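You operate a simulated robot arm through the tools that you are given. There is no shell and no other tool.

The job below is to be done with a simulated robot arm. You get a single attempt, and the scene is never put back.

Task
The PLUG pocket is empty: put the red plug in and reset the fault.
Fine: plug switch off first, on again before the RESET beside ENTRY; stand the other plug in the PARK pocket. Where these are worked on the way, their far stop is far enough and under half their travel is too little: plug switch.

It is judged by the outcome, as a careful person would: the job done as asked, and still so three seconds after it is handed in. It fails if anything else is knocked over, pushed out of place, dropped, spilled or broken.

Robot
A 7-joint arm with a two-finger parallel gripper, fixed in place. Base frame: the origin is at the foot of the arm, x ahead of it, y to its left, z up. Units: mm, degrees, N and s.
With the tool pointing down near the work surface it reaches from about 220 to 660 mm from the base axis. Its first joint turns from -66.0 to 66.0 degrees. Payload 1.57 kg.
The TCP is the grasp point between the finger pads, 30 mm short of the fingertips. In the tool frame z runs along the fingers and y along their closing line. Largest opening 110 mm; finger width 24, thickness 12; the body of the gripper, 48 by 112 mm, starts 78 mm behind the TCP.
Orientation is that of the tool frame in the base frame, as a unit quaternion [x, y, z, w]. With the fingers straight down and closing along the base's y, the tool's x points along the base's -x, its y along +y and its z along -z.

Tools
- The arm moves only by the tool jog_arm. Its argument "commands" is one flat list of numbers, 7 for each row, row after row: the shift along the base's x, y, z in mm, then the turn, a rotation vector about the base's x, y, z in degrees, then the finger opening in mm, from 0 to 110. In form: [dx, dy, dz, rx, ry, rz, claw, dx, dy, dz, rx, ry, rz, claw, ...]. A call has 1 to 20 rows; each row shifts and turns the commanded pose from where the row before left it. A row lasts 0.2 s, in which the tool goes at most 50 mm and 8.6 degrees; a call with a longer step from one row to the next is refused whole, and so is a gripper value outside its range. Where a pose cannot be reached the arm comes as near as it can. A force on the tool above 90 N (or 10 N above the force at the start of the call, whichever is more), or a blocked arm, ends the call early, and 0.2 s more pass. The fingers move at their own pace (about 108 mm/s each) and stop on an object; they squeeze with about 38 N. The grip force told is the motor's: it shows also when the fingers shut on nothing. Time passes only in rows, and 0.2 s behind the last, so rows that do not move let the fingers close. It gives the time, the measured TCP pose, the force on the tool (base axes), the opening and the grip force at its end, in the units of the frame above (readings bear some noise), with the torque about the TCP (base axes, N m) and any sound that the robot's microphone picked up.
- Cameras (640 x 400 px; columns grow to the right, rows downward): "scene" is fixed at [184.8, -412.5, 1404.9]; the picture's right is [0.56, -0.83, 0.00], its down [-0.48, -0.32, -0.81] and it looks along [0.68, 0.45, -0.58] (base axes); focal length 214 px, centre (320, 200). "wrist" rides on the gripper at [70, 16, -141] in the tool frame; the picture's right is [-0.23, 0.97, 0.00], its down [-0.86, -0.20, -0.48] and it looks along [-0.47, -0.11, 0.88] (tool axes); focal length 222 px, centre (320, 200). There is no depth. A picture from a camera that has moved, and an enlarged one, comes with that camera's place and axes in the base frame and with its lens.
- get_image(camera): a new picture of that camera. It takes no simulated time.
- zoom(camera, box): a new picture of the part [left, top, right, bottom] of that camera's present view, enlarged. It takes no simulated time.
- close_job(): hands the job in; it is judged then, once.

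Places have to be worked out from the pictures, the camera data and where the tool is seen. Open the gripper and draw the arm clear of the work before you hand the job in, unless the task says otherwise.

The tools are called after ">>>" by a JSON object that holds its "op" and its "data". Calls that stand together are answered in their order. jog_arm: Moves the arm, as the interface text tells. Its arguments: {"type":"object","properties":{"commands":{"type":"array"}},"required":["commands"]} The other tools are called the same way: get_image (camera) takes a picture; zoom (camera, box) takes an enlarged picture of a part of a camera's view; close_job () hands the job in.

At the start:

```text
t: 0.0
eef_pos: [322.5, -84.9, 1291.7]
tcp_rot: [0.0, 1.0, 0.001, 0.0]
force: [1.3, -0.7, 0.5]
ft_torque: [0.0, 0.0, 0.02]
width: 110.1
grip_force: 0.2
```

scene: 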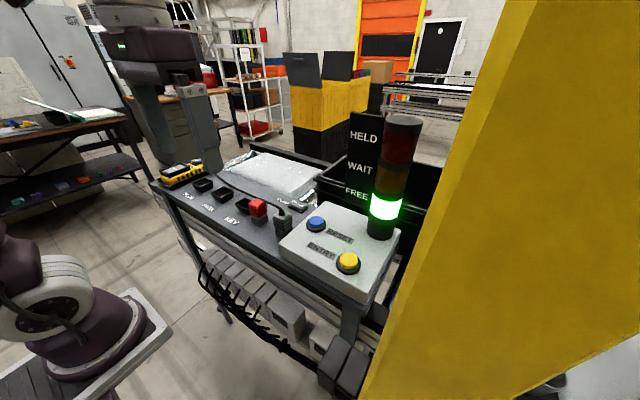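
wrist: 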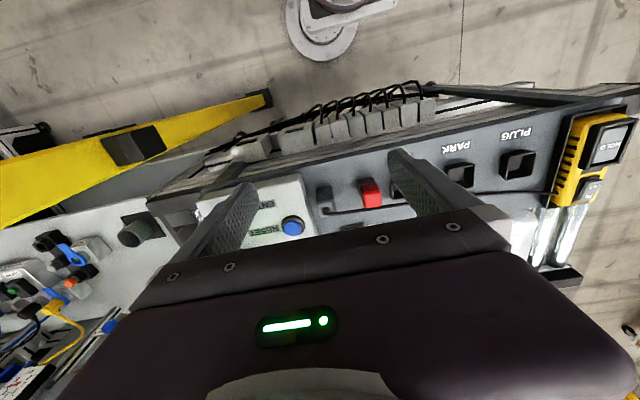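

I'll start by enlarging both views to identify the pockets, plugs and switches before moving anything.

>>> {"op": "zoom", "data": {"camera": "scene", "box": [140, 140, 300, 240]}}

>>> {"op": "zoom", "data": {"camera": "scene", "box": [240, 100, 440, 300]}}

>>> {"op": "zoom", "data": {"camera": "wrist", "box": [180, 80, 420, 260]}}

>>> {"op": "zoom", "data": {"camera": "wrist", "box": [400, 80, 640, 260]}}

```text
4.00 times, centred on (220, 190) of scene
camera zoom: at [184.8, -412.5, 1404.9], right [0.56, -0.83, 0.0], down [-0.48, -0.32, -0.81], along [0.68, 0.45, -0.58], focal length 858 px, centre (720, 240)
```

zoom: 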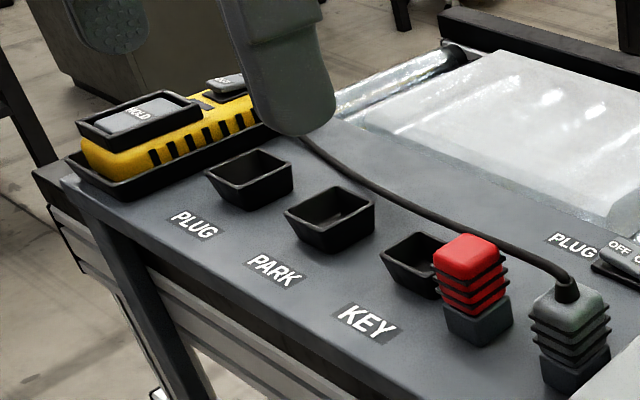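

```text
2.00 times, centred on (340, 200) of scene
camera zoom: at [184.8, -412.5, 1404.9], right [0.56, -0.83, 0.0], down [-0.48, -0.32, -0.81], along [0.68, 0.45, -0.58], focal length 429 px, centre (280, 200)
```

zoom: 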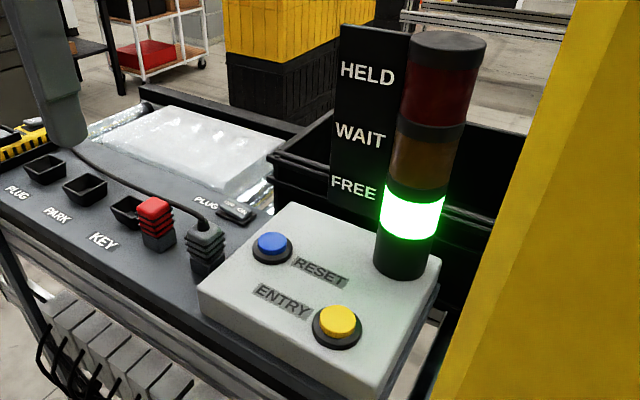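

```text
2.22 times, centred on (300, 170) of wrist
camera zoom: at [252.6, -68.2, 1431.9], right [0.23, 0.97, 0.0], down [0.86, -0.2, 0.48], along [0.47, -0.11, -0.88], focal length 494 px, centre (364, 267)
```

zoom: 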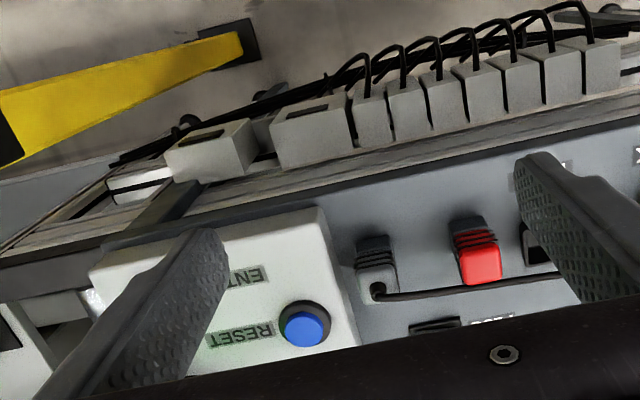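

```text
2.22 times, centred on (520, 170) of wrist
camera zoom: at [252.6, -68.2, 1431.9], right [0.23, 0.97, 0.0], down [0.86, -0.2, 0.48], along [0.47, -0.11, -0.88], focal length 494 px, centre (-124, 267)
```

zoom: 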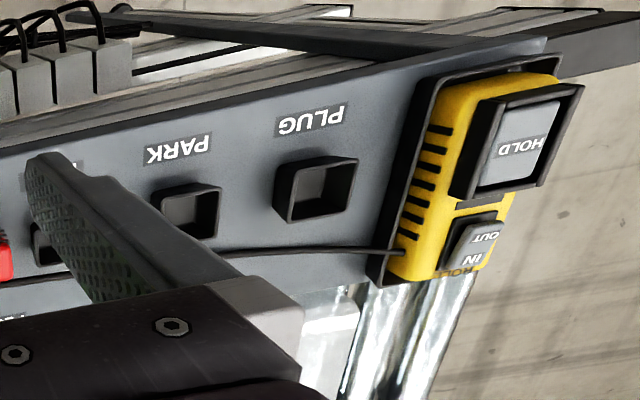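

The panel looks aligned with the base y axis: I estimate PLUG ≈ (484,272), PARK ≈ (485,168), KEY ≈ (485,60), the red plug ≈ (478,-16), the grey plug ≈ (480,-103), the PLUG rocker ≈ (568,-68), and RESET ≈ (508,-187). I'll move above the plugs, staying high, for a closer look.

>>> {"op": "jog_arm", "data": {"commands": [28, 6, -16, 0, 0, 0, 110, 28, 6, -16, 0, 0, 0, 110, 28, 6, -16, 0, 0, 0, 110, 28, 6, -16, 0, 0, 0, 110, 28, 6, -16, 0, 0, 0, 110, 0, 0, 0, 0, 0, 0, 110]}}

>>> {"op": "get_image", "data": {"camera": "wrist"}}

>>> {"op": "get_image", "data": {"camera": "scene"}}

```text
t: 1.4
eef_pos: [463.6, -54.6, 1212.5]
tcp_rot: [0.0, 1.0, 0.0, 0.0]
force: [0.1, -0.7, -0.5]
ft_torque: [-0.03, -0.02, -0.04]
width: 110.0
grip_force: 0.1
```

```text
taken
camera wrist: at [393.9, -38.0, 1351.9], right [0.23, 0.97, 0.0], down [0.85, -0.2, 0.48], along [0.47, -0.11, -0.88], focal length 222 px, centre (320, 200)
```

wrist: 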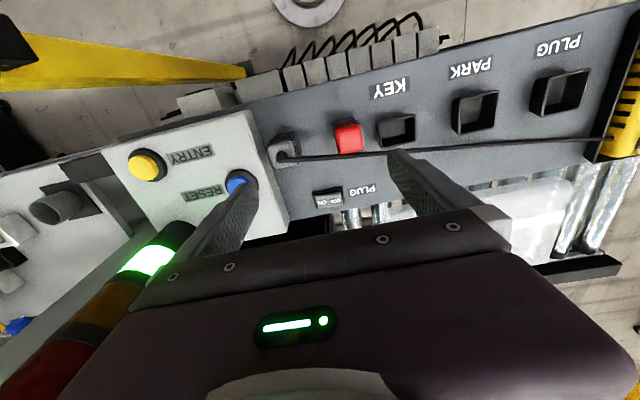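

```text
taken
```

scene: 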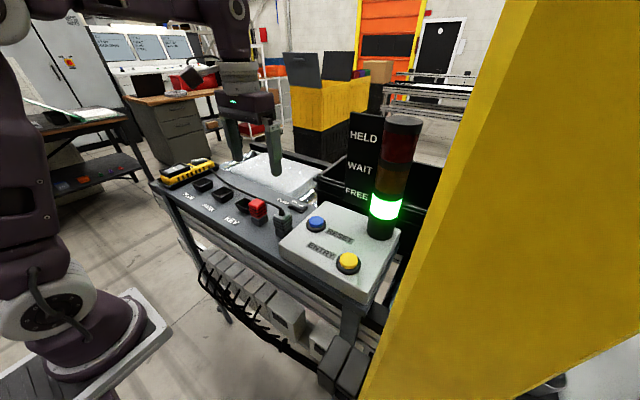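

The view is clearer now. I'll zoom in on the plugs, the switch and the pockets for precise pixel positions.

>>> {"op": "zoom", "data": {"camera": "wrist", "box": [260, 80, 420, 220]}}

>>> {"op": "zoom", "data": {"camera": "wrist", "box": [420, 20, 640, 170]}}

>>> {"op": "zoom", "data": {"camera": "scene", "box": [230, 185, 330, 250]}}

>>> {"op": "zoom", "data": {"camera": "scene", "box": [150, 150, 250, 215]}}

```text
2.86 times, centred on (340, 150) of wrist
camera zoom: at [393.9, -38.0, 1351.9], right [0.23, 0.97, 0.0], down [0.85, -0.2, 0.48], along [0.47, -0.11, -0.88], focal length 635 px, centre (263, 343)
```

zoom: 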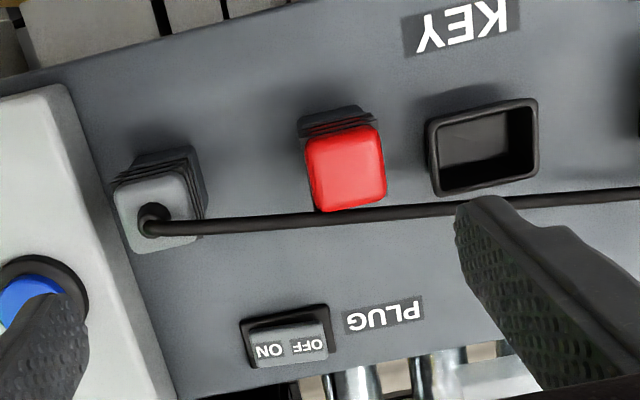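

```text
2.67 times, centred on (530, 95) of wrist
camera zoom: at [393.9, -38.0, 1351.9], right [0.23, 0.97, 0.0], down [0.85, -0.2, 0.48], along [0.47, -0.11, -0.88], focal length 592 px, centre (-240, 480)
```

zoom: 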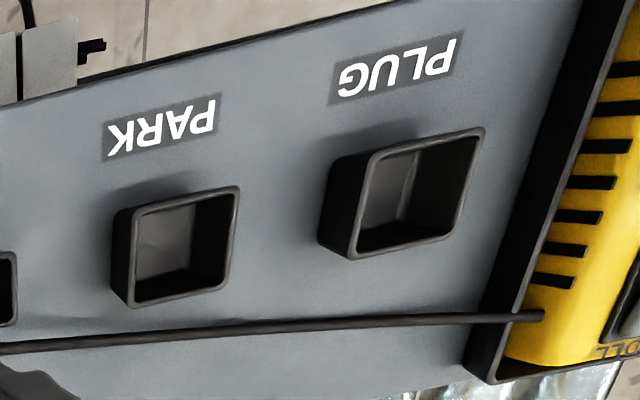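

```text
6.15 times, centred on (280, 218) of scene
camera zoom: at [184.8, -412.5, 1404.9], right [0.56, -0.83, 0.0], down [-0.48, -0.32, -0.81], along [0.68, 0.45, -0.58], focal length 1320 px, centre (566, 92)
```

zoom: 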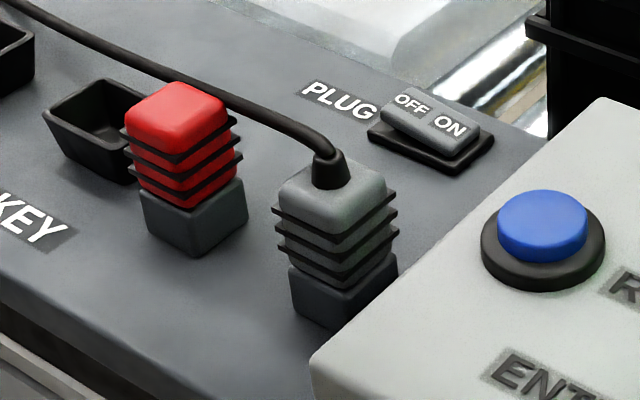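

```text
6.15 times, centred on (200, 182) of scene
camera zoom: at [184.8, -412.5, 1404.9], right [0.56, -0.83, 0.0], down [-0.48, -0.32, -0.81], along [0.68, 0.45, -0.58], focal length 1320 px, centre (1058, 308)
```

zoom: 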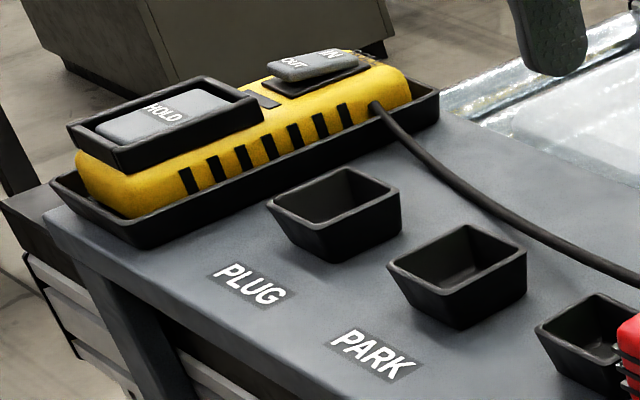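

The cable from the grey plug appears to hang in the air at z≈1070 just past the red plug's +x side. The rocker is at about (578,-65), and its ON end (toward -y) is down. I'll move high over the switch with the fingers closed to check it.

>>> {"op": "jog_arm", "data": {"commands": [30, 0, -5, 0, 0, 0, 60, 30, 0, -10, 0, 0, 0, 20, 30, 2, -15, 0, 0, 0, 0, 24, 2, -20, 0, 0, 0, 0, 0, 0, -22, 0, 0, 0, 0, 0, 0, 0, 0, 0, 0, 0]}}

>>> {"op": "get_image", "data": {"camera": "wrist"}}

>>> {"op": "zoom", "data": {"camera": "scene", "box": [220, 150, 360, 250]}}

```text
t: 2.8
eef_pos: [579.1, -49.2, 1138.8]
tcp_rot: [0.0, 1.0, 0.0, 0.0]
force: [-0.5, -0.1, -0.1]
ft_torque: [-0.01, -0.02, -0.05]
width: 0.3
grip_force: 21.7
```

```text
taken
camera wrist: at [509.3, -33.4, 1278.9], right [0.23, 0.97, 0.0], down [0.85, -0.2, 0.48], along [0.47, -0.11, -0.88], focal length 222 px, centre (320, 200)
```

wrist: 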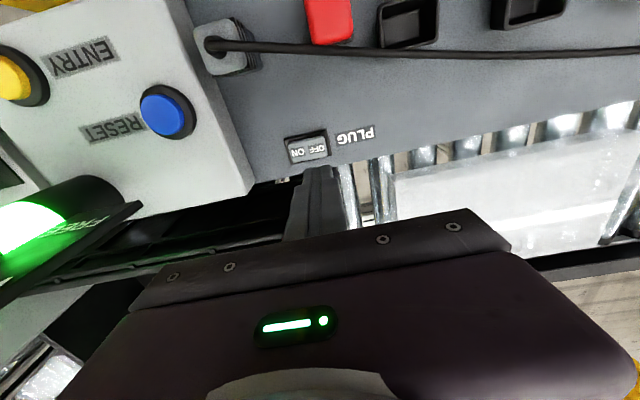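

```text
4.00 times, centred on (290, 200) of scene
camera zoom: at [184.8, -412.5, 1404.9], right [0.56, -0.83, 0.0], down [-0.48, -0.32, -0.81], along [0.68, 0.45, -0.58], focal length 858 px, centre (440, 200)
```

zoom: 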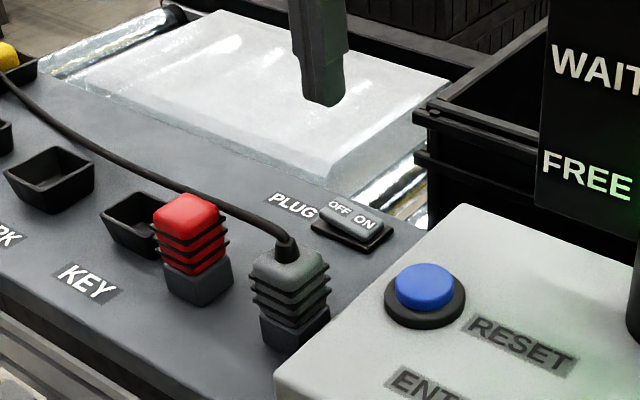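

The rocker is still consistent with (576,-65). I'll zoom the wrist view around it for exact edges and tilt.

>>> {"op": "zoom", "data": {"camera": "wrist", "box": [260, 110, 390, 190]}}

>>> {"op": "zoom", "data": {"camera": "wrist", "box": [180, 0, 460, 110]}}

>>> {"op": "zoom", "data": {"camera": "scene", "box": [280, 185, 330, 220]}}

```text
4.92 times, centred on (325, 150) of wrist
camera zoom: at [509.3, -33.4, 1278.9], right [0.23, 0.97, 0.0], down [0.85, -0.2, 0.48], along [0.47, -0.11, -0.88], focal length 1094 px, centre (295, 446)
```

zoom: 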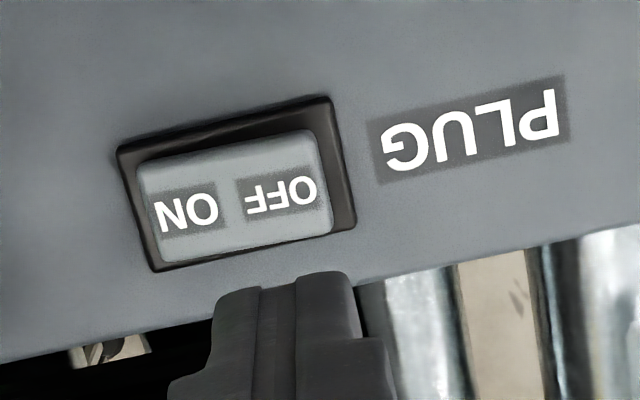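

```text
2.29 times, centred on (320, 55) of wrist
camera zoom: at [509.3, -33.4, 1278.9], right [0.23, 0.97, 0.0], down [0.85, -0.2, 0.48], along [0.47, -0.11, -0.88], focal length 508 px, centre (320, 531)
```

zoom: 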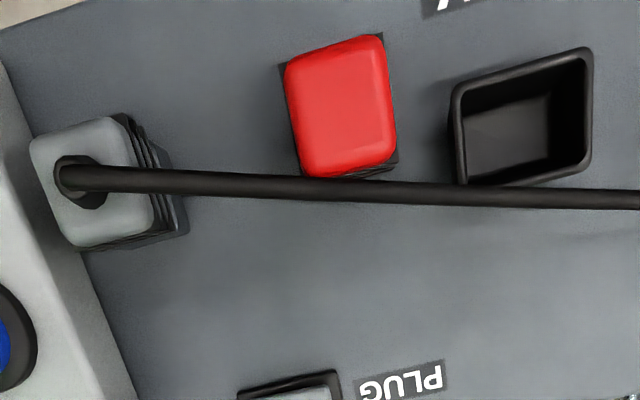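

```text
11.43 times, centred on (305, 202) of scene
camera zoom: at [184.8, -412.5, 1404.9], right [0.56, -0.83, 0.0], down [-0.48, -0.32, -0.81], along [0.68, 0.45, -0.58], focal length 2451 px, centre (491, 171)
```

zoom: 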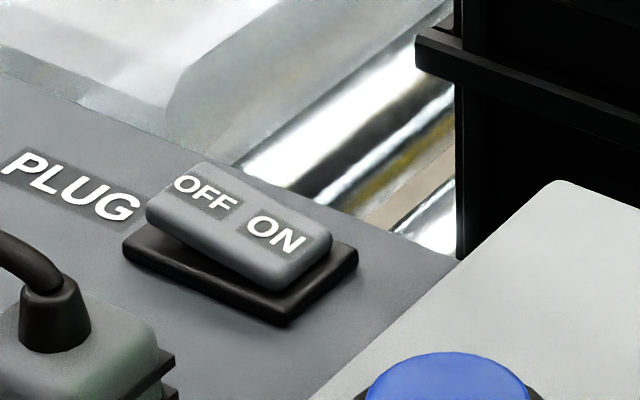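

The OFF label is at (581,-53,1020), raised, and the ON label at (580,-77,1017), pressed. I'll come down with closed fingers on the OFF half at y≈-50, stopping just above contact.

>>> {"op": "jog_arm", "data": {"commands": [1, -1, -30, 0, 0, 0, 0, 0, 0, -30, 0, 0, 0, 0, 0, 0, -18, 0, 0, 0, 0, 0, 0, -4, 0, 0, 0, 0, 0, 0, 0, 0, 0, 0, 0]}}

>>> {"op": "zoom", "data": {"camera": "scene", "box": [270, 170, 340, 220]}}

>>> {"op": "get_image", "data": {"camera": "wrist"}}

```text
t: 4.0
eef_pos: [578.9, -50.3, 1057.4]
tcp_rot: [-0.001, 1.0, 0.0, 0.001]
force: [-0.5, 0.6, 0.5]
ft_torque: [-0.03, -0.01, -0.02]
width: 0.0
grip_force: 21.1
```

```text
8.00 times, centred on (305, 195) of scene
camera zoom: at [184.8, -412.5, 1404.9], right [0.56, -0.83, 0.0], down [-0.48, -0.32, -0.81], along [0.68, 0.45, -0.58], focal length 1716 px, centre (440, 240)
```

zoom: 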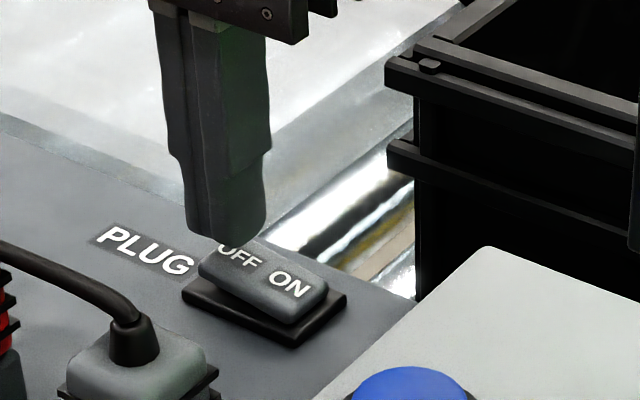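

```text
taken
camera wrist: at [508.6, -34.5, 1197.6], right [0.23, 0.97, 0.0], down [0.86, -0.2, 0.48], along [0.47, -0.11, -0.88], focal length 222 px, centre (320, 200)
```

wrist: 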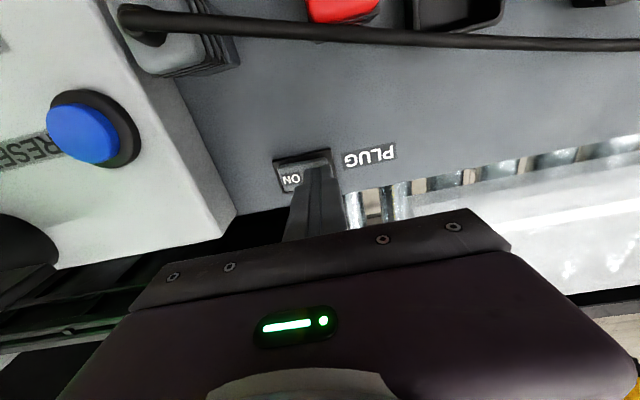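

The fingertips are right over the OFF half and a few millimetres above it. I'll press down in small steps while watching the force.

>>> {"op": "jog_arm", "data": {"commands": [0, 0, -3, 0, 0, 0, 0, 0, 0, -3, 0, 0, 0, 0, 0, 0, -2, 0, 0, 0, 0, 0, 0, -2, 0, 0, 0, 0, 0, 0, -2, 0, 0, 0, 0]}}

>>> {"op": "zoom", "data": {"camera": "scene", "box": [270, 170, 340, 220]}}

```text
t: 5.2
eef_pos: [576.5, -51.5, 1045.9]
tcp_rot: [-0.001, 1.0, 0.0, 0.001]
force: [0.5, -0.3, -0.3]
ft_torque: [0.0, 0.01, -0.02]
width: 0.0
grip_force: 20.9
```

```text
8.00 times, centred on (305, 195) of scene
camera zoom: at [184.8, -412.4, 1404.9], right [0.56, -0.83, 0.0], down [-0.48, -0.32, -0.81], along [0.68, 0.45, -0.58], focal length 1716 px, centre (440, 240)
```

zoom: 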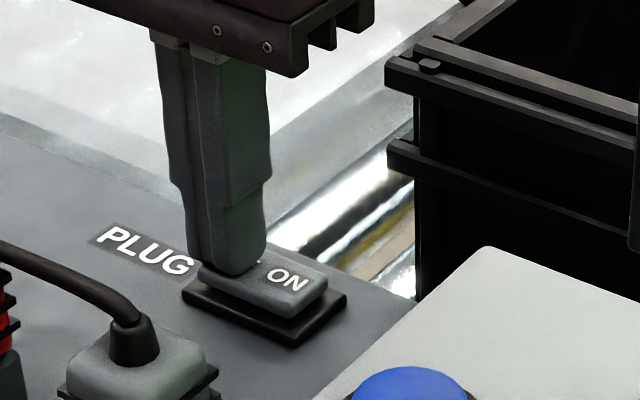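

The rocker is tilting with little force, and it looks about level. I'll continue pressing until the far stop gives a force.

>>> {"op": "jog_arm", "data": {"commands": [0, 0, -2, 0, 0, 0, 0, 0, 0, -2, 0, 0, 0, 0, 0, 0, 0, 0, 0, 0, 0]}}

>>> {"op": "zoom", "data": {"camera": "scene", "box": [270, 170, 340, 220]}}

```text
t: 6.0
eef_pos: [577.6, -50.5, 1045.5]
tcp_rot: [-0.001, 1.0, 0.0, 0.003]
force: [-0.7, 6.2, 48.0]
ft_torque: [-0.32, 0.15, -0.01]
width: 0.0
grip_force: 21.3
```

```text
8.00 times, centred on (305, 195) of scene
camera zoom: at [183.9, -412.2, 1405.1], right [0.56, -0.83, 0.0], down [-0.48, -0.32, -0.81], along [0.68, 0.45, -0.58], focal length 1716 px, centre (440, 240)
```

zoom: 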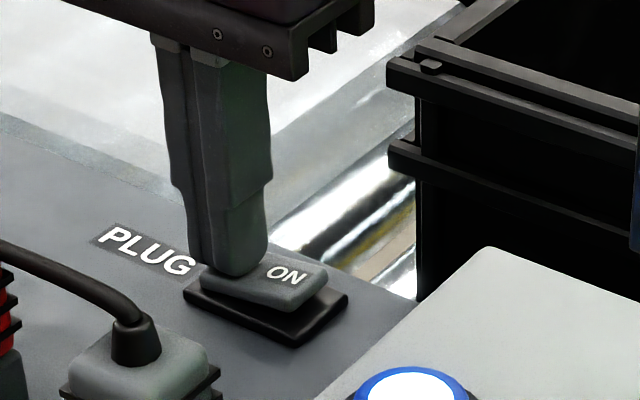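

The force reached 48 N at the stop, the ON end is up, and the RESET button has lit. I'll lift off and check that the switch stays at OFF.

>>> {"op": "jog_arm", "data": {"commands": [0, 0, 4, 0, 0, 0, 0, 0, 0, 16, 0, 0, 0, 0, 0, 0, 40, 0, 0, 0, 0, 0, 0, 40, 0, 0, 0, 0, 0, 0, 0, 0, 0, 0, 0]}}

>>> {"op": "zoom", "data": {"camera": "scene", "box": [270, 170, 340, 220]}}

>>> {"op": "get_image", "data": {"camera": "scene"}}

>>> {"op": "get_image", "data": {"camera": "wrist"}}

```text
t: 7.2
eef_pos: [576.6, -51.0, 1143.2]
tcp_rot: [-0.001, 1.0, 0.0, -0.002]
force: [0.2, 0.0, -0.5]
ft_torque: [-0.02, 0.02, 0.0]
width: 0.0
grip_force: 21.6
```

```text
8.00 times, centred on (305, 195) of scene
camera zoom: at [184.8, -412.5, 1404.9], right [0.56, -0.83, 0.0], down [-0.48, -0.32, -0.81], along [0.68, 0.45, -0.58], focal length 1716 px, centre (440, 240)
```

zoom: 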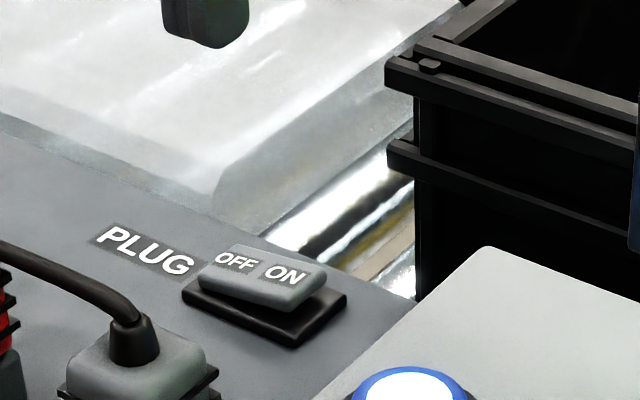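

```text
taken
```

scene: 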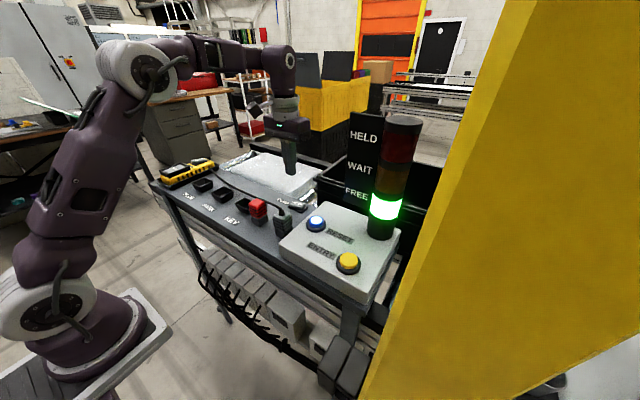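

```text
taken
camera wrist: at [507.9, -34.1, 1282.3], right [0.23, 0.97, 0.0], down [0.86, -0.2, 0.48], along [0.47, -0.11, -0.88], focal length 222 px, centre (320, 200)
```

wrist: 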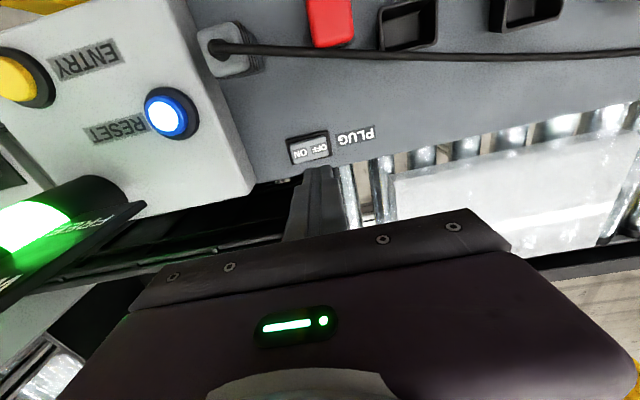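

The switch is OFF and RESET is lit as the fault light, while the tower still shows FREE. Refined estimates: red plug top at (469,-19,1071), grey plug at (468,-104), cable crossing at x≈490 near y=-20, and pocket rims at z≈1036 with KEY, PARK and PLUG at y≈51, 157 and 264, x≈481. I'll move above the red plug to confirm.

>>> {"op": "jog_arm", "data": {"commands": [-29, 8, 3, 0, 0, 0, 30, -29, 8, 3, 0, 0, 0, 60, -29, 8, 3, 0, 0, 0, 60, -29.5, 8.9, -0.7, 0, 0, 0, 60, 0, 0, 0, 0, 0, 0, 60]}}

>>> {"op": "get_image", "data": {"camera": "wrist"}}

>>> {"op": "zoom", "data": {"camera": "wrist", "box": [220, 80, 420, 205]}}

>>> {"op": "zoom", "data": {"camera": "scene", "box": [220, 150, 320, 240]}}

```text
t: 8.4
eef_pos: [458.8, -16.4, 1150.7]
tcp_rot: [0.0, 1.0, 0.0, -0.001]
force: [-0.8, 0.2, 0.4]
ft_torque: [0.01, -0.01, 0.02]
width: 59.9
grip_force: 0.0
```

```text
taken
camera wrist: at [389.0, -1.5, 1291.2], right [0.23, 0.97, 0.0], down [0.85, -0.2, 0.48], along [0.47, -0.11, -0.88], focal length 222 px, centre (320, 200)
```

wrist: 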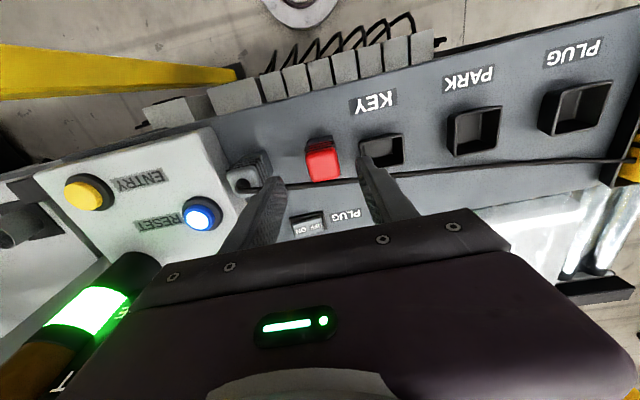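

```text
3.20 times, centred on (320, 142) of wrist
camera zoom: at [389.0, -1.5, 1291.2], right [0.23, 0.97, 0.0], down [0.85, -0.2, 0.48], along [0.47, -0.11, -0.88], focal length 711 px, centre (320, 384)
```

zoom: 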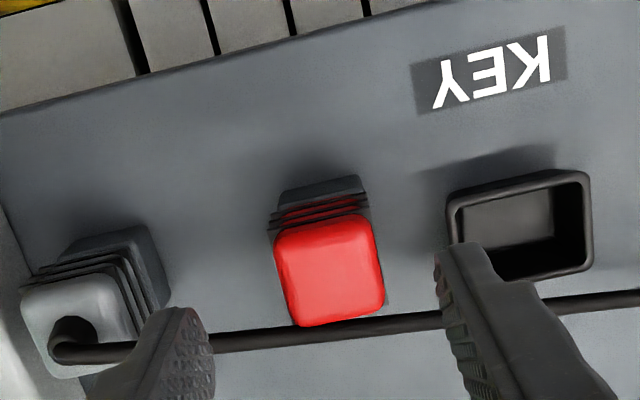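

```text
4.44 times, centred on (270, 195) of scene
camera zoom: at [184.8, -412.5, 1404.9], right [0.56, -0.83, 0.0], down [-0.48, -0.32, -0.81], along [0.68, 0.45, -0.58], focal length 953 px, centre (542, 222)
```

zoom: 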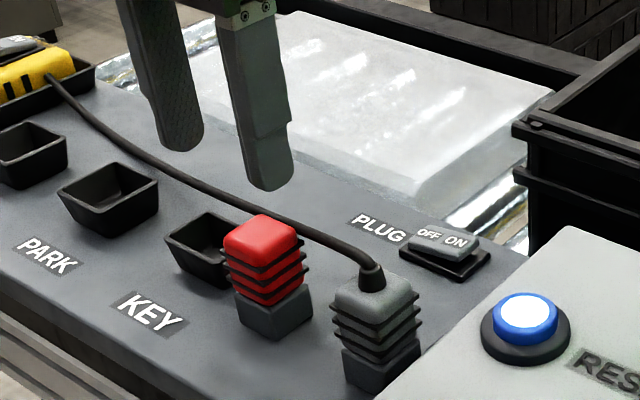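

The red plug is confirmed at (469,-18.5) with almost no yaw. I'll grasp closing along y with TCP x≈460, which keeps the fingers about 4 mm clear of the cable. Fingertips stay at z≈1039 so they'll clear the pocket rim later. I'll descend and check before closing.

>>> {"op": "jog_arm", "data": {"commands": [-1, 0.5, -20, 0, 0, 0, 52, 0, 0, -25, 0, 0, 0, 52, 0, 0, -20, 0, 0, 0, 52, 0, 0, -10, 0, 0, 0, 52, 0, 0, -6, 0, 0, 0, 52, 0, 0, 0, 0, 0, 0, 52]}}

>>> {"op": "zoom", "data": {"camera": "scene", "box": [220, 150, 320, 240]}}

>>> {"op": "get_image", "data": {"camera": "wrist"}}

```text
t: 9.8
eef_pos: [461.1, -16.9, 1068.7]
tcp_rot: [-0.001, 1.0, 0.0, 0.0]
force: [-0.2, 0.0, -0.9]
ft_torque: [-0.03, 0.0, 0.01]
width: 51.8
grip_force: 0.0
```

```text
4.44 times, centred on (270, 195) of scene
camera zoom: at [184.8, -412.5, 1404.9], right [0.56, -0.83, 0.0], down [-0.48, -0.32, -0.81], along [0.68, 0.45, -0.58], focal length 953 px, centre (542, 222)
```

zoom: 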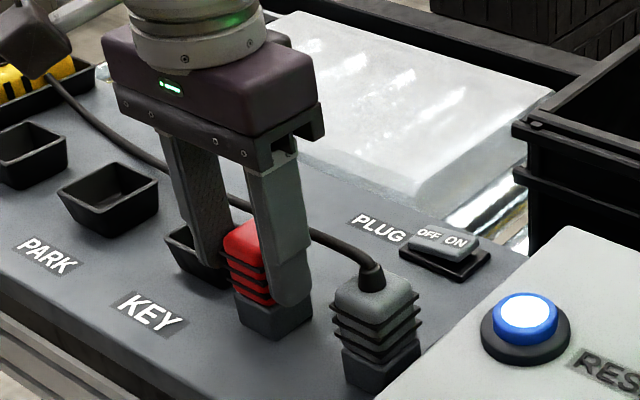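

```text
taken
camera wrist: at [390.7, -1.3, 1208.4], right [0.23, 0.97, 0.0], down [0.86, -0.2, 0.48], along [0.47, -0.11, -0.88], focal length 222 px, centre (320, 200)
```

wrist: 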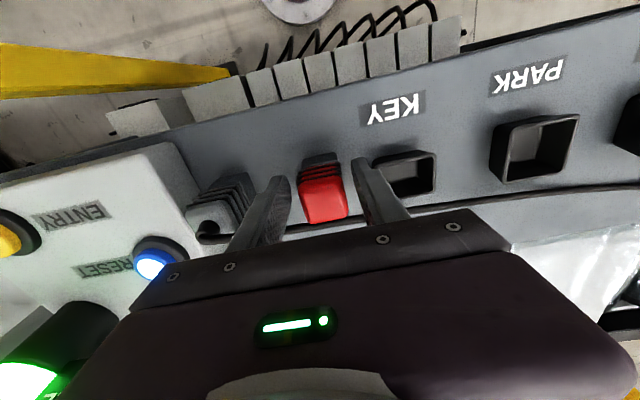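

The fingers straddle the red plug. I'll zoom to check the cable clearance before closing.

>>> {"op": "zoom", "data": {"camera": "wrist", "box": [180, 140, 440, 260]}}

>>> {"op": "zoom", "data": {"camera": "scene", "box": [255, 180, 315, 235]}}

```text
2.46 times, centred on (310, 200) of wrist
camera zoom: at [390.7, -1.3, 1208.4], right [0.23, 0.97, 0.0], down [0.86, -0.2, 0.48], along [0.47, -0.11, -0.88], focal length 547 px, centre (345, 200)
```

zoom: 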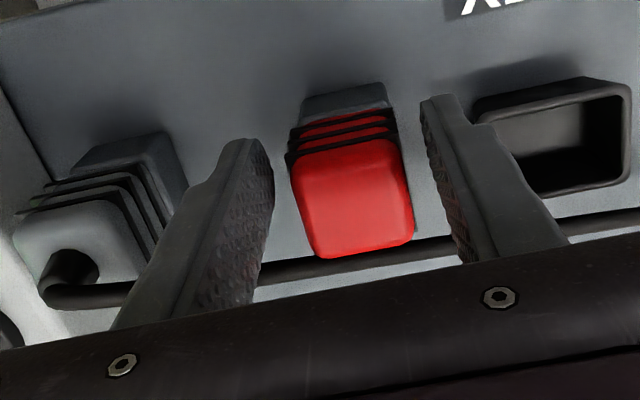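

```text
7.27 times, centred on (285, 208) of scene
camera zoom: at [184.8, -412.5, 1404.9], right [0.56, -0.83, 0.0], down [-0.48, -0.32, -0.81], along [0.68, 0.45, -0.58], focal length 1560 px, centre (574, 146)
```

zoom: 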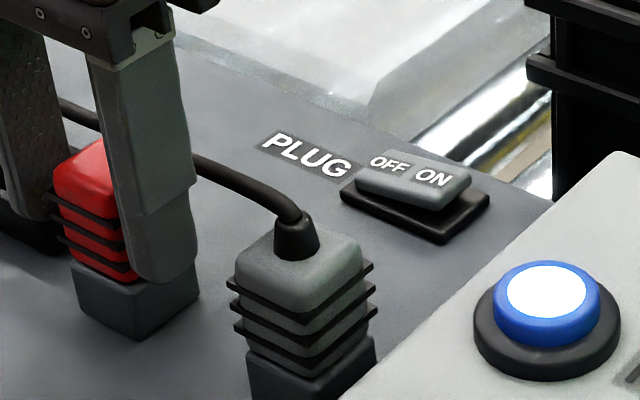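

There's clear space between cable and fingers, so I'll close on the red plug.

>>> {"op": "jog_arm", "data": {"commands": [0, 0, 0, 0, 0, 0, 10, 0, 0, 0, 0, 0, 0, 10, 0, 0, 0, 0, 0, 0, 10]}}

>>> {"op": "zoom", "data": {"camera": "wrist", "box": [180, 140, 440, 260]}}

```text
t: 10.6
eef_pos: [459.8, -17.7, 1069.4]
tcp_rot: [0.0, 1.0, 0.0, 0.001]
force: [-0.4, -0.1, -0.3]
ft_torque: [0.02, -0.01, -0.01]
width: 33.1
grip_force: 38.4
```

```text
2.46 times, centred on (310, 200) of wrist
camera zoom: at [390.7, -1.3, 1208.5], right [0.23, 0.97, 0.0], down [0.86, -0.2, 0.48], along [0.47, -0.11, -0.88], focal length 547 px, centre (345, 200)
```

zoom: 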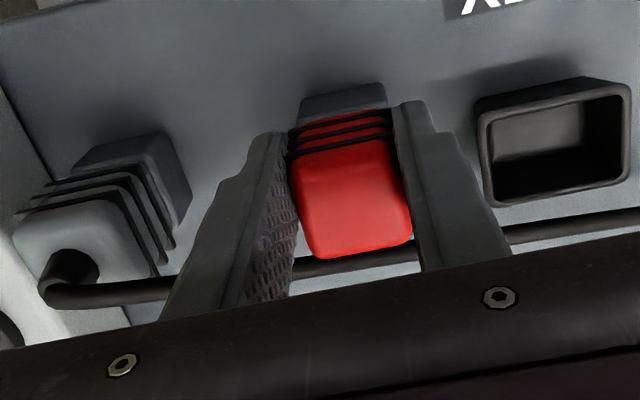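

The plug is gripped (33 mm, 38 N). I'll lift slightly, ease away from the cable in -x, then lift clear.

>>> {"op": "jog_arm", "data": {"commands": [0, 0, 3, 0, 0, 0, 10, -6, 0, 1, 0, 0, 0, 10, -6, 0, 1, 0, 0, 0, 10, 0, 0, 10, 0, 0, 0, 10, 0, 0, 25, 0, 0, 0, 10, 0, 0, 30, 0, 0, 0, 10, 0, 0, 0, 0, 0, 0, 10]}}

>>> {"op": "get_image", "data": {"camera": "wrist"}}

>>> {"op": "get_image", "data": {"camera": "scene"}}

```text
t: 12.2
eef_pos: [449.2, -17.4, 1140.2]
tcp_rot: [0.001, 1.0, 0.0, 0.001]
force: [-1.1, 0.9, -0.6]
ft_torque: [-0.02, 0.04, 0.0]
width: 33.1
grip_force: 38.4
```

```text
taken
camera wrist: at [378.8, -0.9, 1280.9], right [0.23, 0.97, 0.0], down [0.86, -0.2, 0.48], along [0.47, -0.11, -0.88], focal length 222 px, centre (320, 200)
```

wrist: 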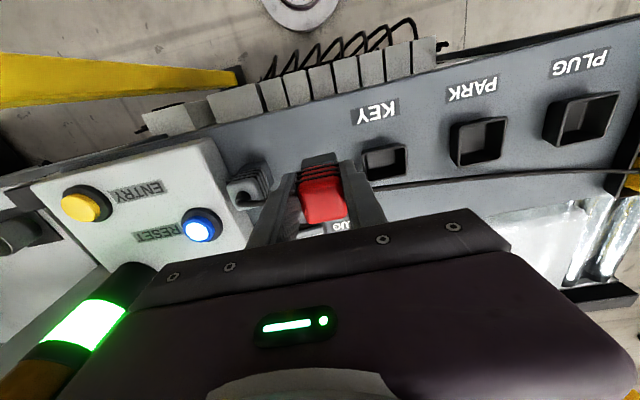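

```text
taken
```

scene: 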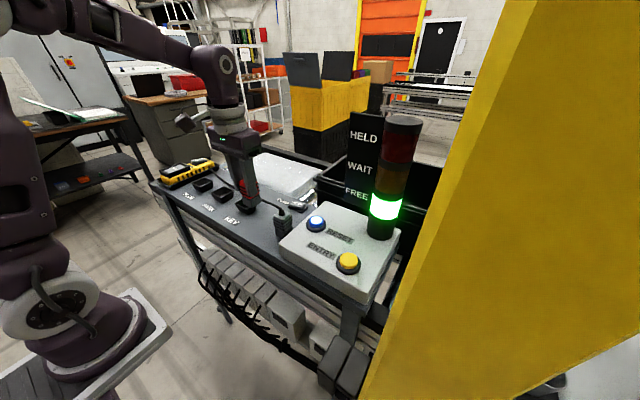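

The plug is lifted cleanly and the cable is undisturbed. I'll carry it at height to above the PLUG pocket.

>>> {"op": "jog_arm", "data": {"commands": [2.5, 25, 0, 0, 0, 0, 10, 2.5, 35, 0, 0, 0, 0, 10, 3, 38, 0, 0, 0, 0, 10, 3, 38, 0, 0, 0, 0, 10, 3, 38, 0, 0, 0, 0, 10, 3, 38, 0, 0, 0, 0, 10, 3, 35, 0, 0, 0, 0, 10, 3, 25, 0, 0, 0, 0, 10, 1, 10.5, 0, 0, 0, 0, 10, 0, 0, 0, 0, 0, 0, 10]}}

>>> {"op": "get_image", "data": {"camera": "wrist"}}

>>> {"op": "zoom", "data": {"camera": "wrist", "box": [220, 80, 420, 205]}}

>>> {"op": "zoom", "data": {"camera": "scene", "box": [140, 120, 260, 220]}}

```text
t: 14.4
eef_pos: [471.6, 265.2, 1140.5]
tcp_rot: [0.0, 1.0, 0.0, 0.0]
force: [1.0, -0.8, -0.7]
ft_torque: [0.0, 0.04, -0.01]
width: 33.1
grip_force: 37.9
```

```text
taken
camera wrist: at [402.5, 280.5, 1279.7], right [0.23, 0.97, 0.0], down [0.86, -0.2, 0.48], along [0.47, -0.11, -0.88], focal length 222 px, centre (320, 200)
```

wrist: 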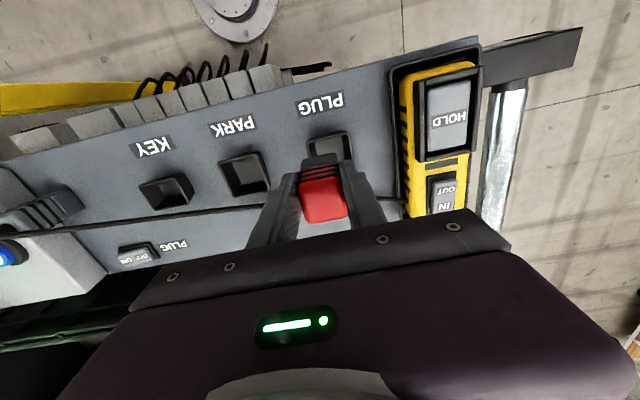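

```text
3.20 times, centred on (320, 142) of wrist
camera zoom: at [402.5, 280.5, 1279.7], right [0.23, 0.97, 0.0], down [0.86, -0.2, 0.48], along [0.47, -0.11, -0.88], focal length 711 px, centre (320, 384)
```

zoom: 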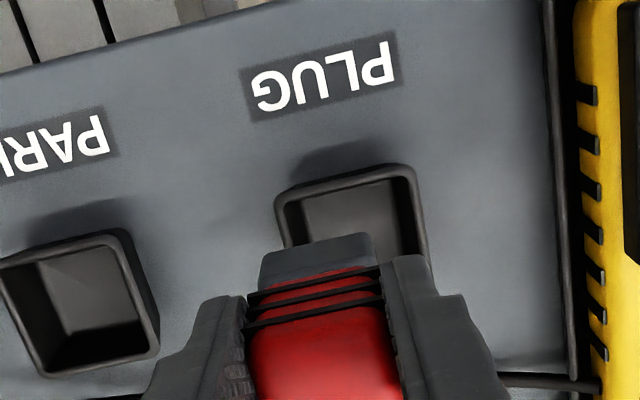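

```text
4.00 times, centred on (200, 170) of scene
camera zoom: at [184.8, -412.4, 1404.9], right [0.56, -0.83, 0.0], down [-0.48, -0.32, -0.81], along [0.68, 0.45, -0.58], focal length 858 px, centre (800, 320)
```

zoom: 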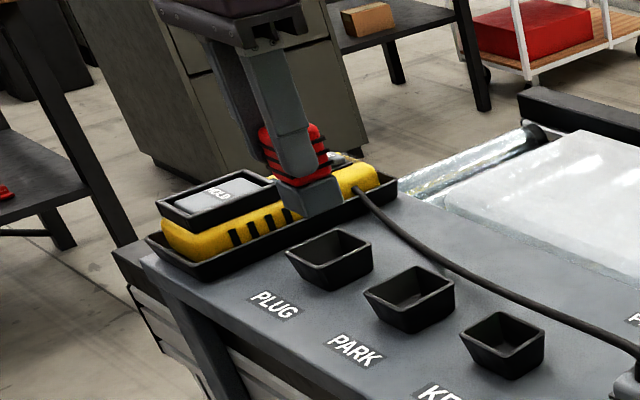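

The close view puts the PLUG pocket at (484,275) with its rim at z≈1023 and the panel surface at z≈1000. I'll shift about +11 mm in y and +3 mm in x, lower the plug to just above the rim, and check alignment.

>>> {"op": "jog_arm", "data": {"commands": [3.4, 10.8, 0, 0, 0, 0, 10, 0, 0, -15, 0, 0, 0, 10, 0, 0, -15, 0, 0, 0, 10, 0, 0, -7, 0, 0, 0, 10, 0, 0, 0, 0, 0, 0, 10]}}

>>> {"op": "zoom", "data": {"camera": "wrist", "box": [220, 80, 420, 205]}}

>>> {"op": "zoom", "data": {"camera": "scene", "box": [170, 140, 240, 200]}}

```text
t: 15.6
eef_pos: [475.4, 275.4, 1102.5]
tcp_rot: [0.0, 1.0, 0.0, 0.0]
force: [-0.1, -0.2, -1.0]
ft_torque: [-0.04, 0.01, 0.01]
width: 32.9
grip_force: 37.9
```

```text
3.20 times, centred on (320, 142) of wrist
camera zoom: at [405.6, 291.1, 1241.9], right [0.23, 0.97, 0.0], down [0.86, -0.2, 0.48], along [0.47, -0.11, -0.88], focal length 711 px, centre (320, 384)
```

zoom: 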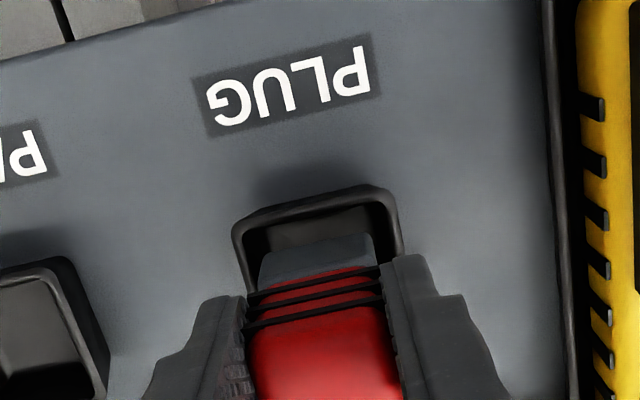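

```text
6.67 times, centred on (205, 170) of scene
camera zoom: at [184.8, -412.4, 1404.9], right [0.56, -0.83, 0.0], down [-0.48, -0.32, -0.81], along [0.68, 0.45, -0.58], focal length 1430 px, centre (1087, 400)
```

zoom: 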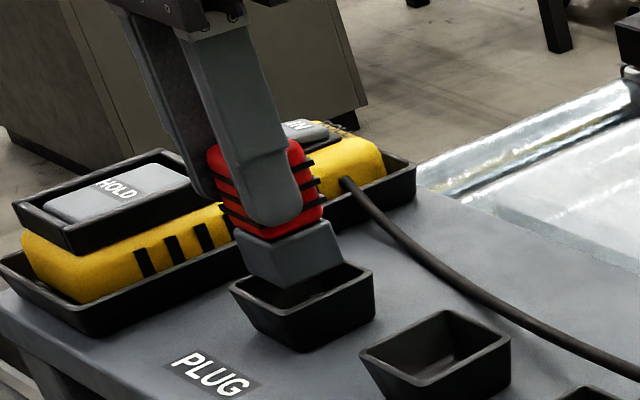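

The plug base is 33 mm wide and sits centred over the pocket within about 1 mm. I'll lower it in stages with a tiny correction (+1 x, -0.5 y).

>>> {"op": "jog_arm", "data": {"commands": [1, -0.5, -6, 0, 0, 0, 10, 0, 0, -6, 0, 0, 0, 10, 0, 0, -6, 0, 0, 0, 10, 0, 0, -4, 0, 0, 0, 10, 0, 0, 0, 0, 0, 0, 10]}}

>>> {"op": "zoom", "data": {"camera": "wrist", "box": [220, 80, 420, 205]}}

>>> {"op": "zoom", "data": {"camera": "scene", "box": [170, 140, 240, 200]}}

```text
t: 16.8
eef_pos: [476.1, 274.9, 1080.2]
tcp_rot: [0.0, 1.0, 0.0, 0.0]
force: [0.4, 0.1, -0.2]
ft_torque: [0.02, -0.02, 0.02]
width: 32.9
grip_force: 37.8
```

```text
3.20 times, centred on (320, 142) of wrist
camera zoom: at [406.5, 291.6, 1220.2], right [0.23, 0.97, 0.0], down [0.86, -0.2, 0.48], along [0.47, -0.11, -0.88], focal length 711 px, centre (320, 384)
```

zoom: 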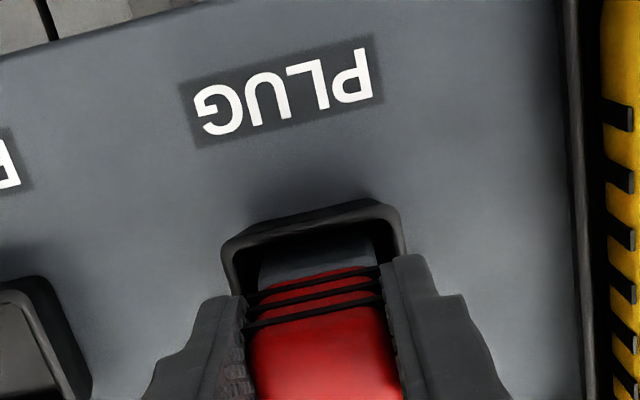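

```text
6.67 times, centred on (205, 170) of scene
camera zoom: at [184.8, -412.4, 1404.9], right [0.56, -0.83, 0.0], down [-0.48, -0.32, -0.81], along [0.68, 0.45, -0.58], focal length 1430 px, centre (1087, 400)
```

zoom: 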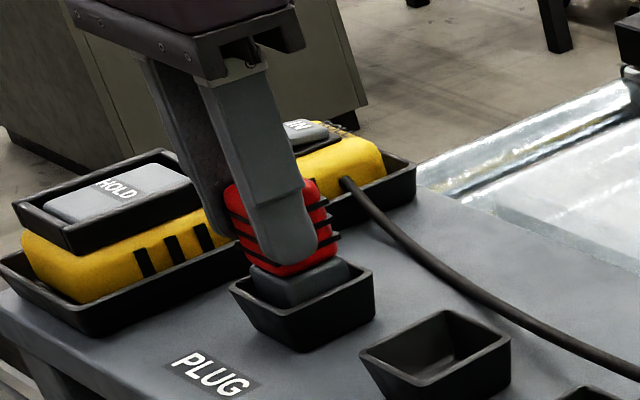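

The base is inside the pocket with no contact force. I'll continue down in 1.5 mm steps.

>>> {"op": "jog_arm", "data": {"commands": [0, 0, -2, 0, 0, 0, 10, 0, 0, -2, 0, 0, 0, 10, 0, 0, -1.5, 0, 0, 0, 10, 0, 0, -1.5, 0, 0, 0, 10, 0, 0, 0, 0, 0, 0, 10]}}

```text
t: 18.0
eef_pos: [475.2, 273.7, 1072.7]
tcp_rot: [-0.001, 1.0, 0.0, -0.001]
force: [-0.5, 0.6, -0.3]
ft_torque: [0.02, 0.01, -0.01]
width: 33.1
grip_force: 38.5
```

No contact yet at z≈1073. I'll keep lowering in 1 mm steps.

>>> {"op": "jog_arm", "data": {"commands": [0, 0, -1, 0, 0, 0, 10, 0, 0, -1, 0, 0, 0, 10, 0, 0, -1, 0, 0, 0, 10, 0, 0, 0, 0, 0, 0, 10]}}

>>> {"op": "zoom", "data": {"camera": "scene", "box": [170, 140, 240, 200]}}

```text
t: 19.0
eef_pos: [476.3, 275.3, 1072.0]
tcp_rot: [0.0, 1.0, 0.001, 0.002]
force: [-5.5, -1.9, 34.8]
ft_torque: [-0.14, 0.09, -0.03]
width: 32.9
grip_force: 38.0
```

```text
6.67 times, centred on (205, 170) of scene
camera zoom: at [184.1, -412.8, 1404.9], right [0.56, -0.83, 0.0], down [-0.48, -0.32, -0.81], along [0.68, 0.45, -0.58], focal length 1430 px, centre (1087, 400)
```

zoom: 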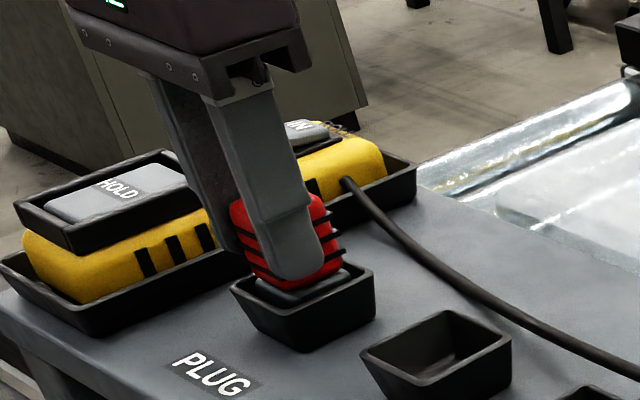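

Contact at about 35 N with TCP z≈1072, so the plug bottom is at ~1003, on the pocket floor. I'll relieve the pressure by 1 mm, open the fingers modestly, and check.

>>> {"op": "jog_arm", "data": {"commands": [0, 0, 1, 0, 0, 0, 10, 0, 0, 0, 0, 0, 0, 48, 0, 0, 0, 0, 0, 0, 48, 0, 0, 0, 0, 0, 0, 48]}}

>>> {"op": "zoom", "data": {"camera": "wrist", "box": [220, 80, 420, 205]}}

>>> {"op": "zoom", "data": {"camera": "scene", "box": [170, 140, 240, 200]}}

```text
t: 20.0
eef_pos: [476.6, 275.2, 1070.5]
tcp_rot: [0.0, 1.0, 0.0, 0.001]
force: [-0.2, 0.0, 0.5]
ft_torque: [0.05, -0.02, -0.02]
width: 48.2
grip_force: 0.0
```

```text
3.20 times, centred on (320, 142) of wrist
camera zoom: at [406.0, 291.1, 1210.8], right [0.23, 0.97, 0.0], down [0.86, -0.2, 0.48], along [0.47, -0.11, -0.88], focal length 711 px, centre (320, 384)
```

zoom: 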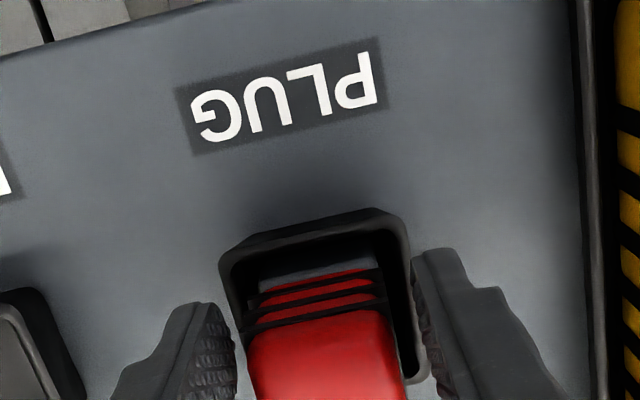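

```text
6.67 times, centred on (205, 170) of scene
camera zoom: at [184.8, -412.5, 1404.9], right [0.56, -0.83, 0.0], down [-0.48, -0.32, -0.81], along [0.68, 0.45, -0.58], focal length 1430 px, centre (1087, 400)
```

zoom: 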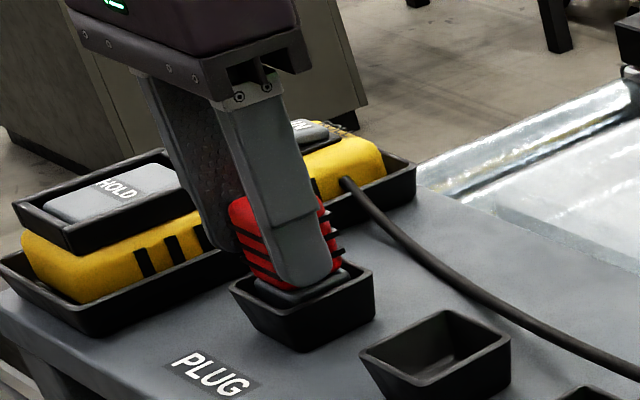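

The plug stands free in the pocket. I'll lift straight up and inspect how it's seated.

>>> {"op": "jog_arm", "data": {"commands": [0, 0, 10, 0, 0, 0, 50, 0, 0, 25, 0, 0, 0, 50, 0, 0, 35, 0, 0, 0, 50, 0, 0, 20, 0, 0, 0, 70, -40, 0, 0, 0, 0, 0, 90, 0, 0, 0, 0, 0, 0, 90]}}

>>> {"op": "get_image", "data": {"camera": "wrist"}}

>>> {"op": "zoom", "data": {"camera": "wrist", "box": [220, 80, 420, 205]}}

>>> {"op": "zoom", "data": {"camera": "scene", "box": [170, 140, 240, 200]}}

>>> {"op": "get_image", "data": {"camera": "scene"}}

```text
t: 21.4
eef_pos: [435.1, 274.2, 1162.4]
tcp_rot: [0.0, 1.0, -0.001, -0.001]
force: [-0.3, 0.5, 0.0]
ft_torque: [0.01, -0.01, -0.04]
width: 90.1
grip_force: 0.1
```

```text
taken
camera wrist: at [365.1, 291.3, 1302.2], right [0.23, 0.97, 0.0], down [0.86, -0.2, 0.48], along [0.47, -0.11, -0.88], focal length 222 px, centre (320, 200)
```

wrist: 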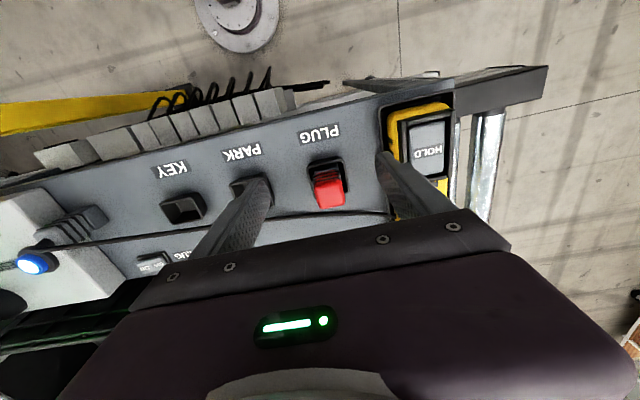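

```text
3.20 times, centred on (320, 142) of wrist
camera zoom: at [365.1, 291.3, 1302.2], right [0.23, 0.97, 0.0], down [0.86, -0.2, 0.48], along [0.47, -0.11, -0.88], focal length 711 px, centre (320, 384)
```

zoom: 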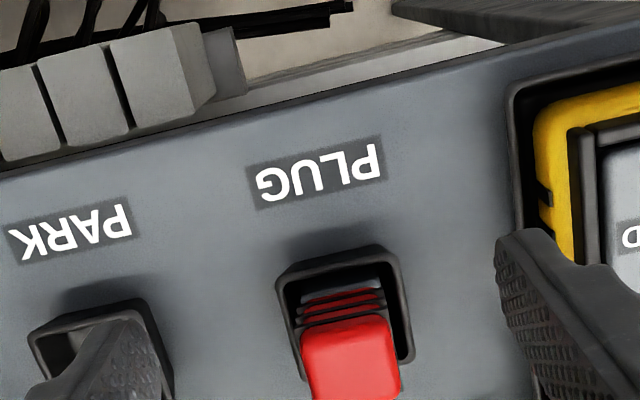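

```text
6.67 times, centred on (205, 170) of scene
camera zoom: at [184.8, -412.5, 1404.9], right [0.56, -0.83, 0.0], down [-0.48, -0.32, -0.81], along [0.68, 0.45, -0.58], focal length 1430 px, centre (1087, 400)
```

zoom: 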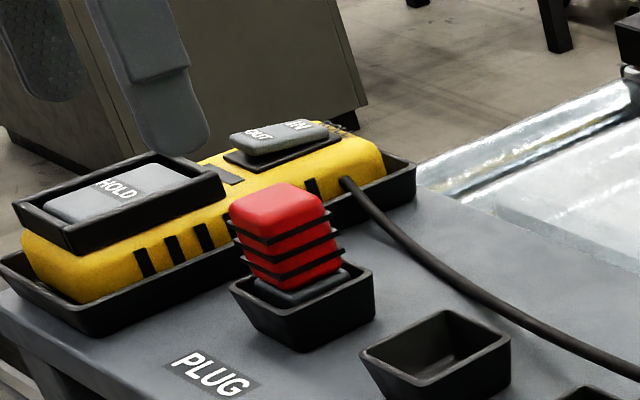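

```text
taken
```

scene: 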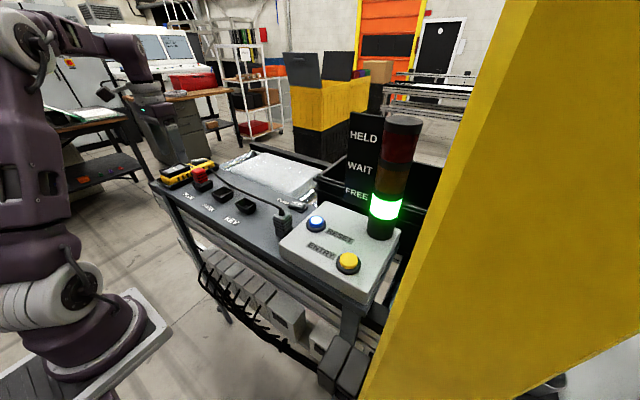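

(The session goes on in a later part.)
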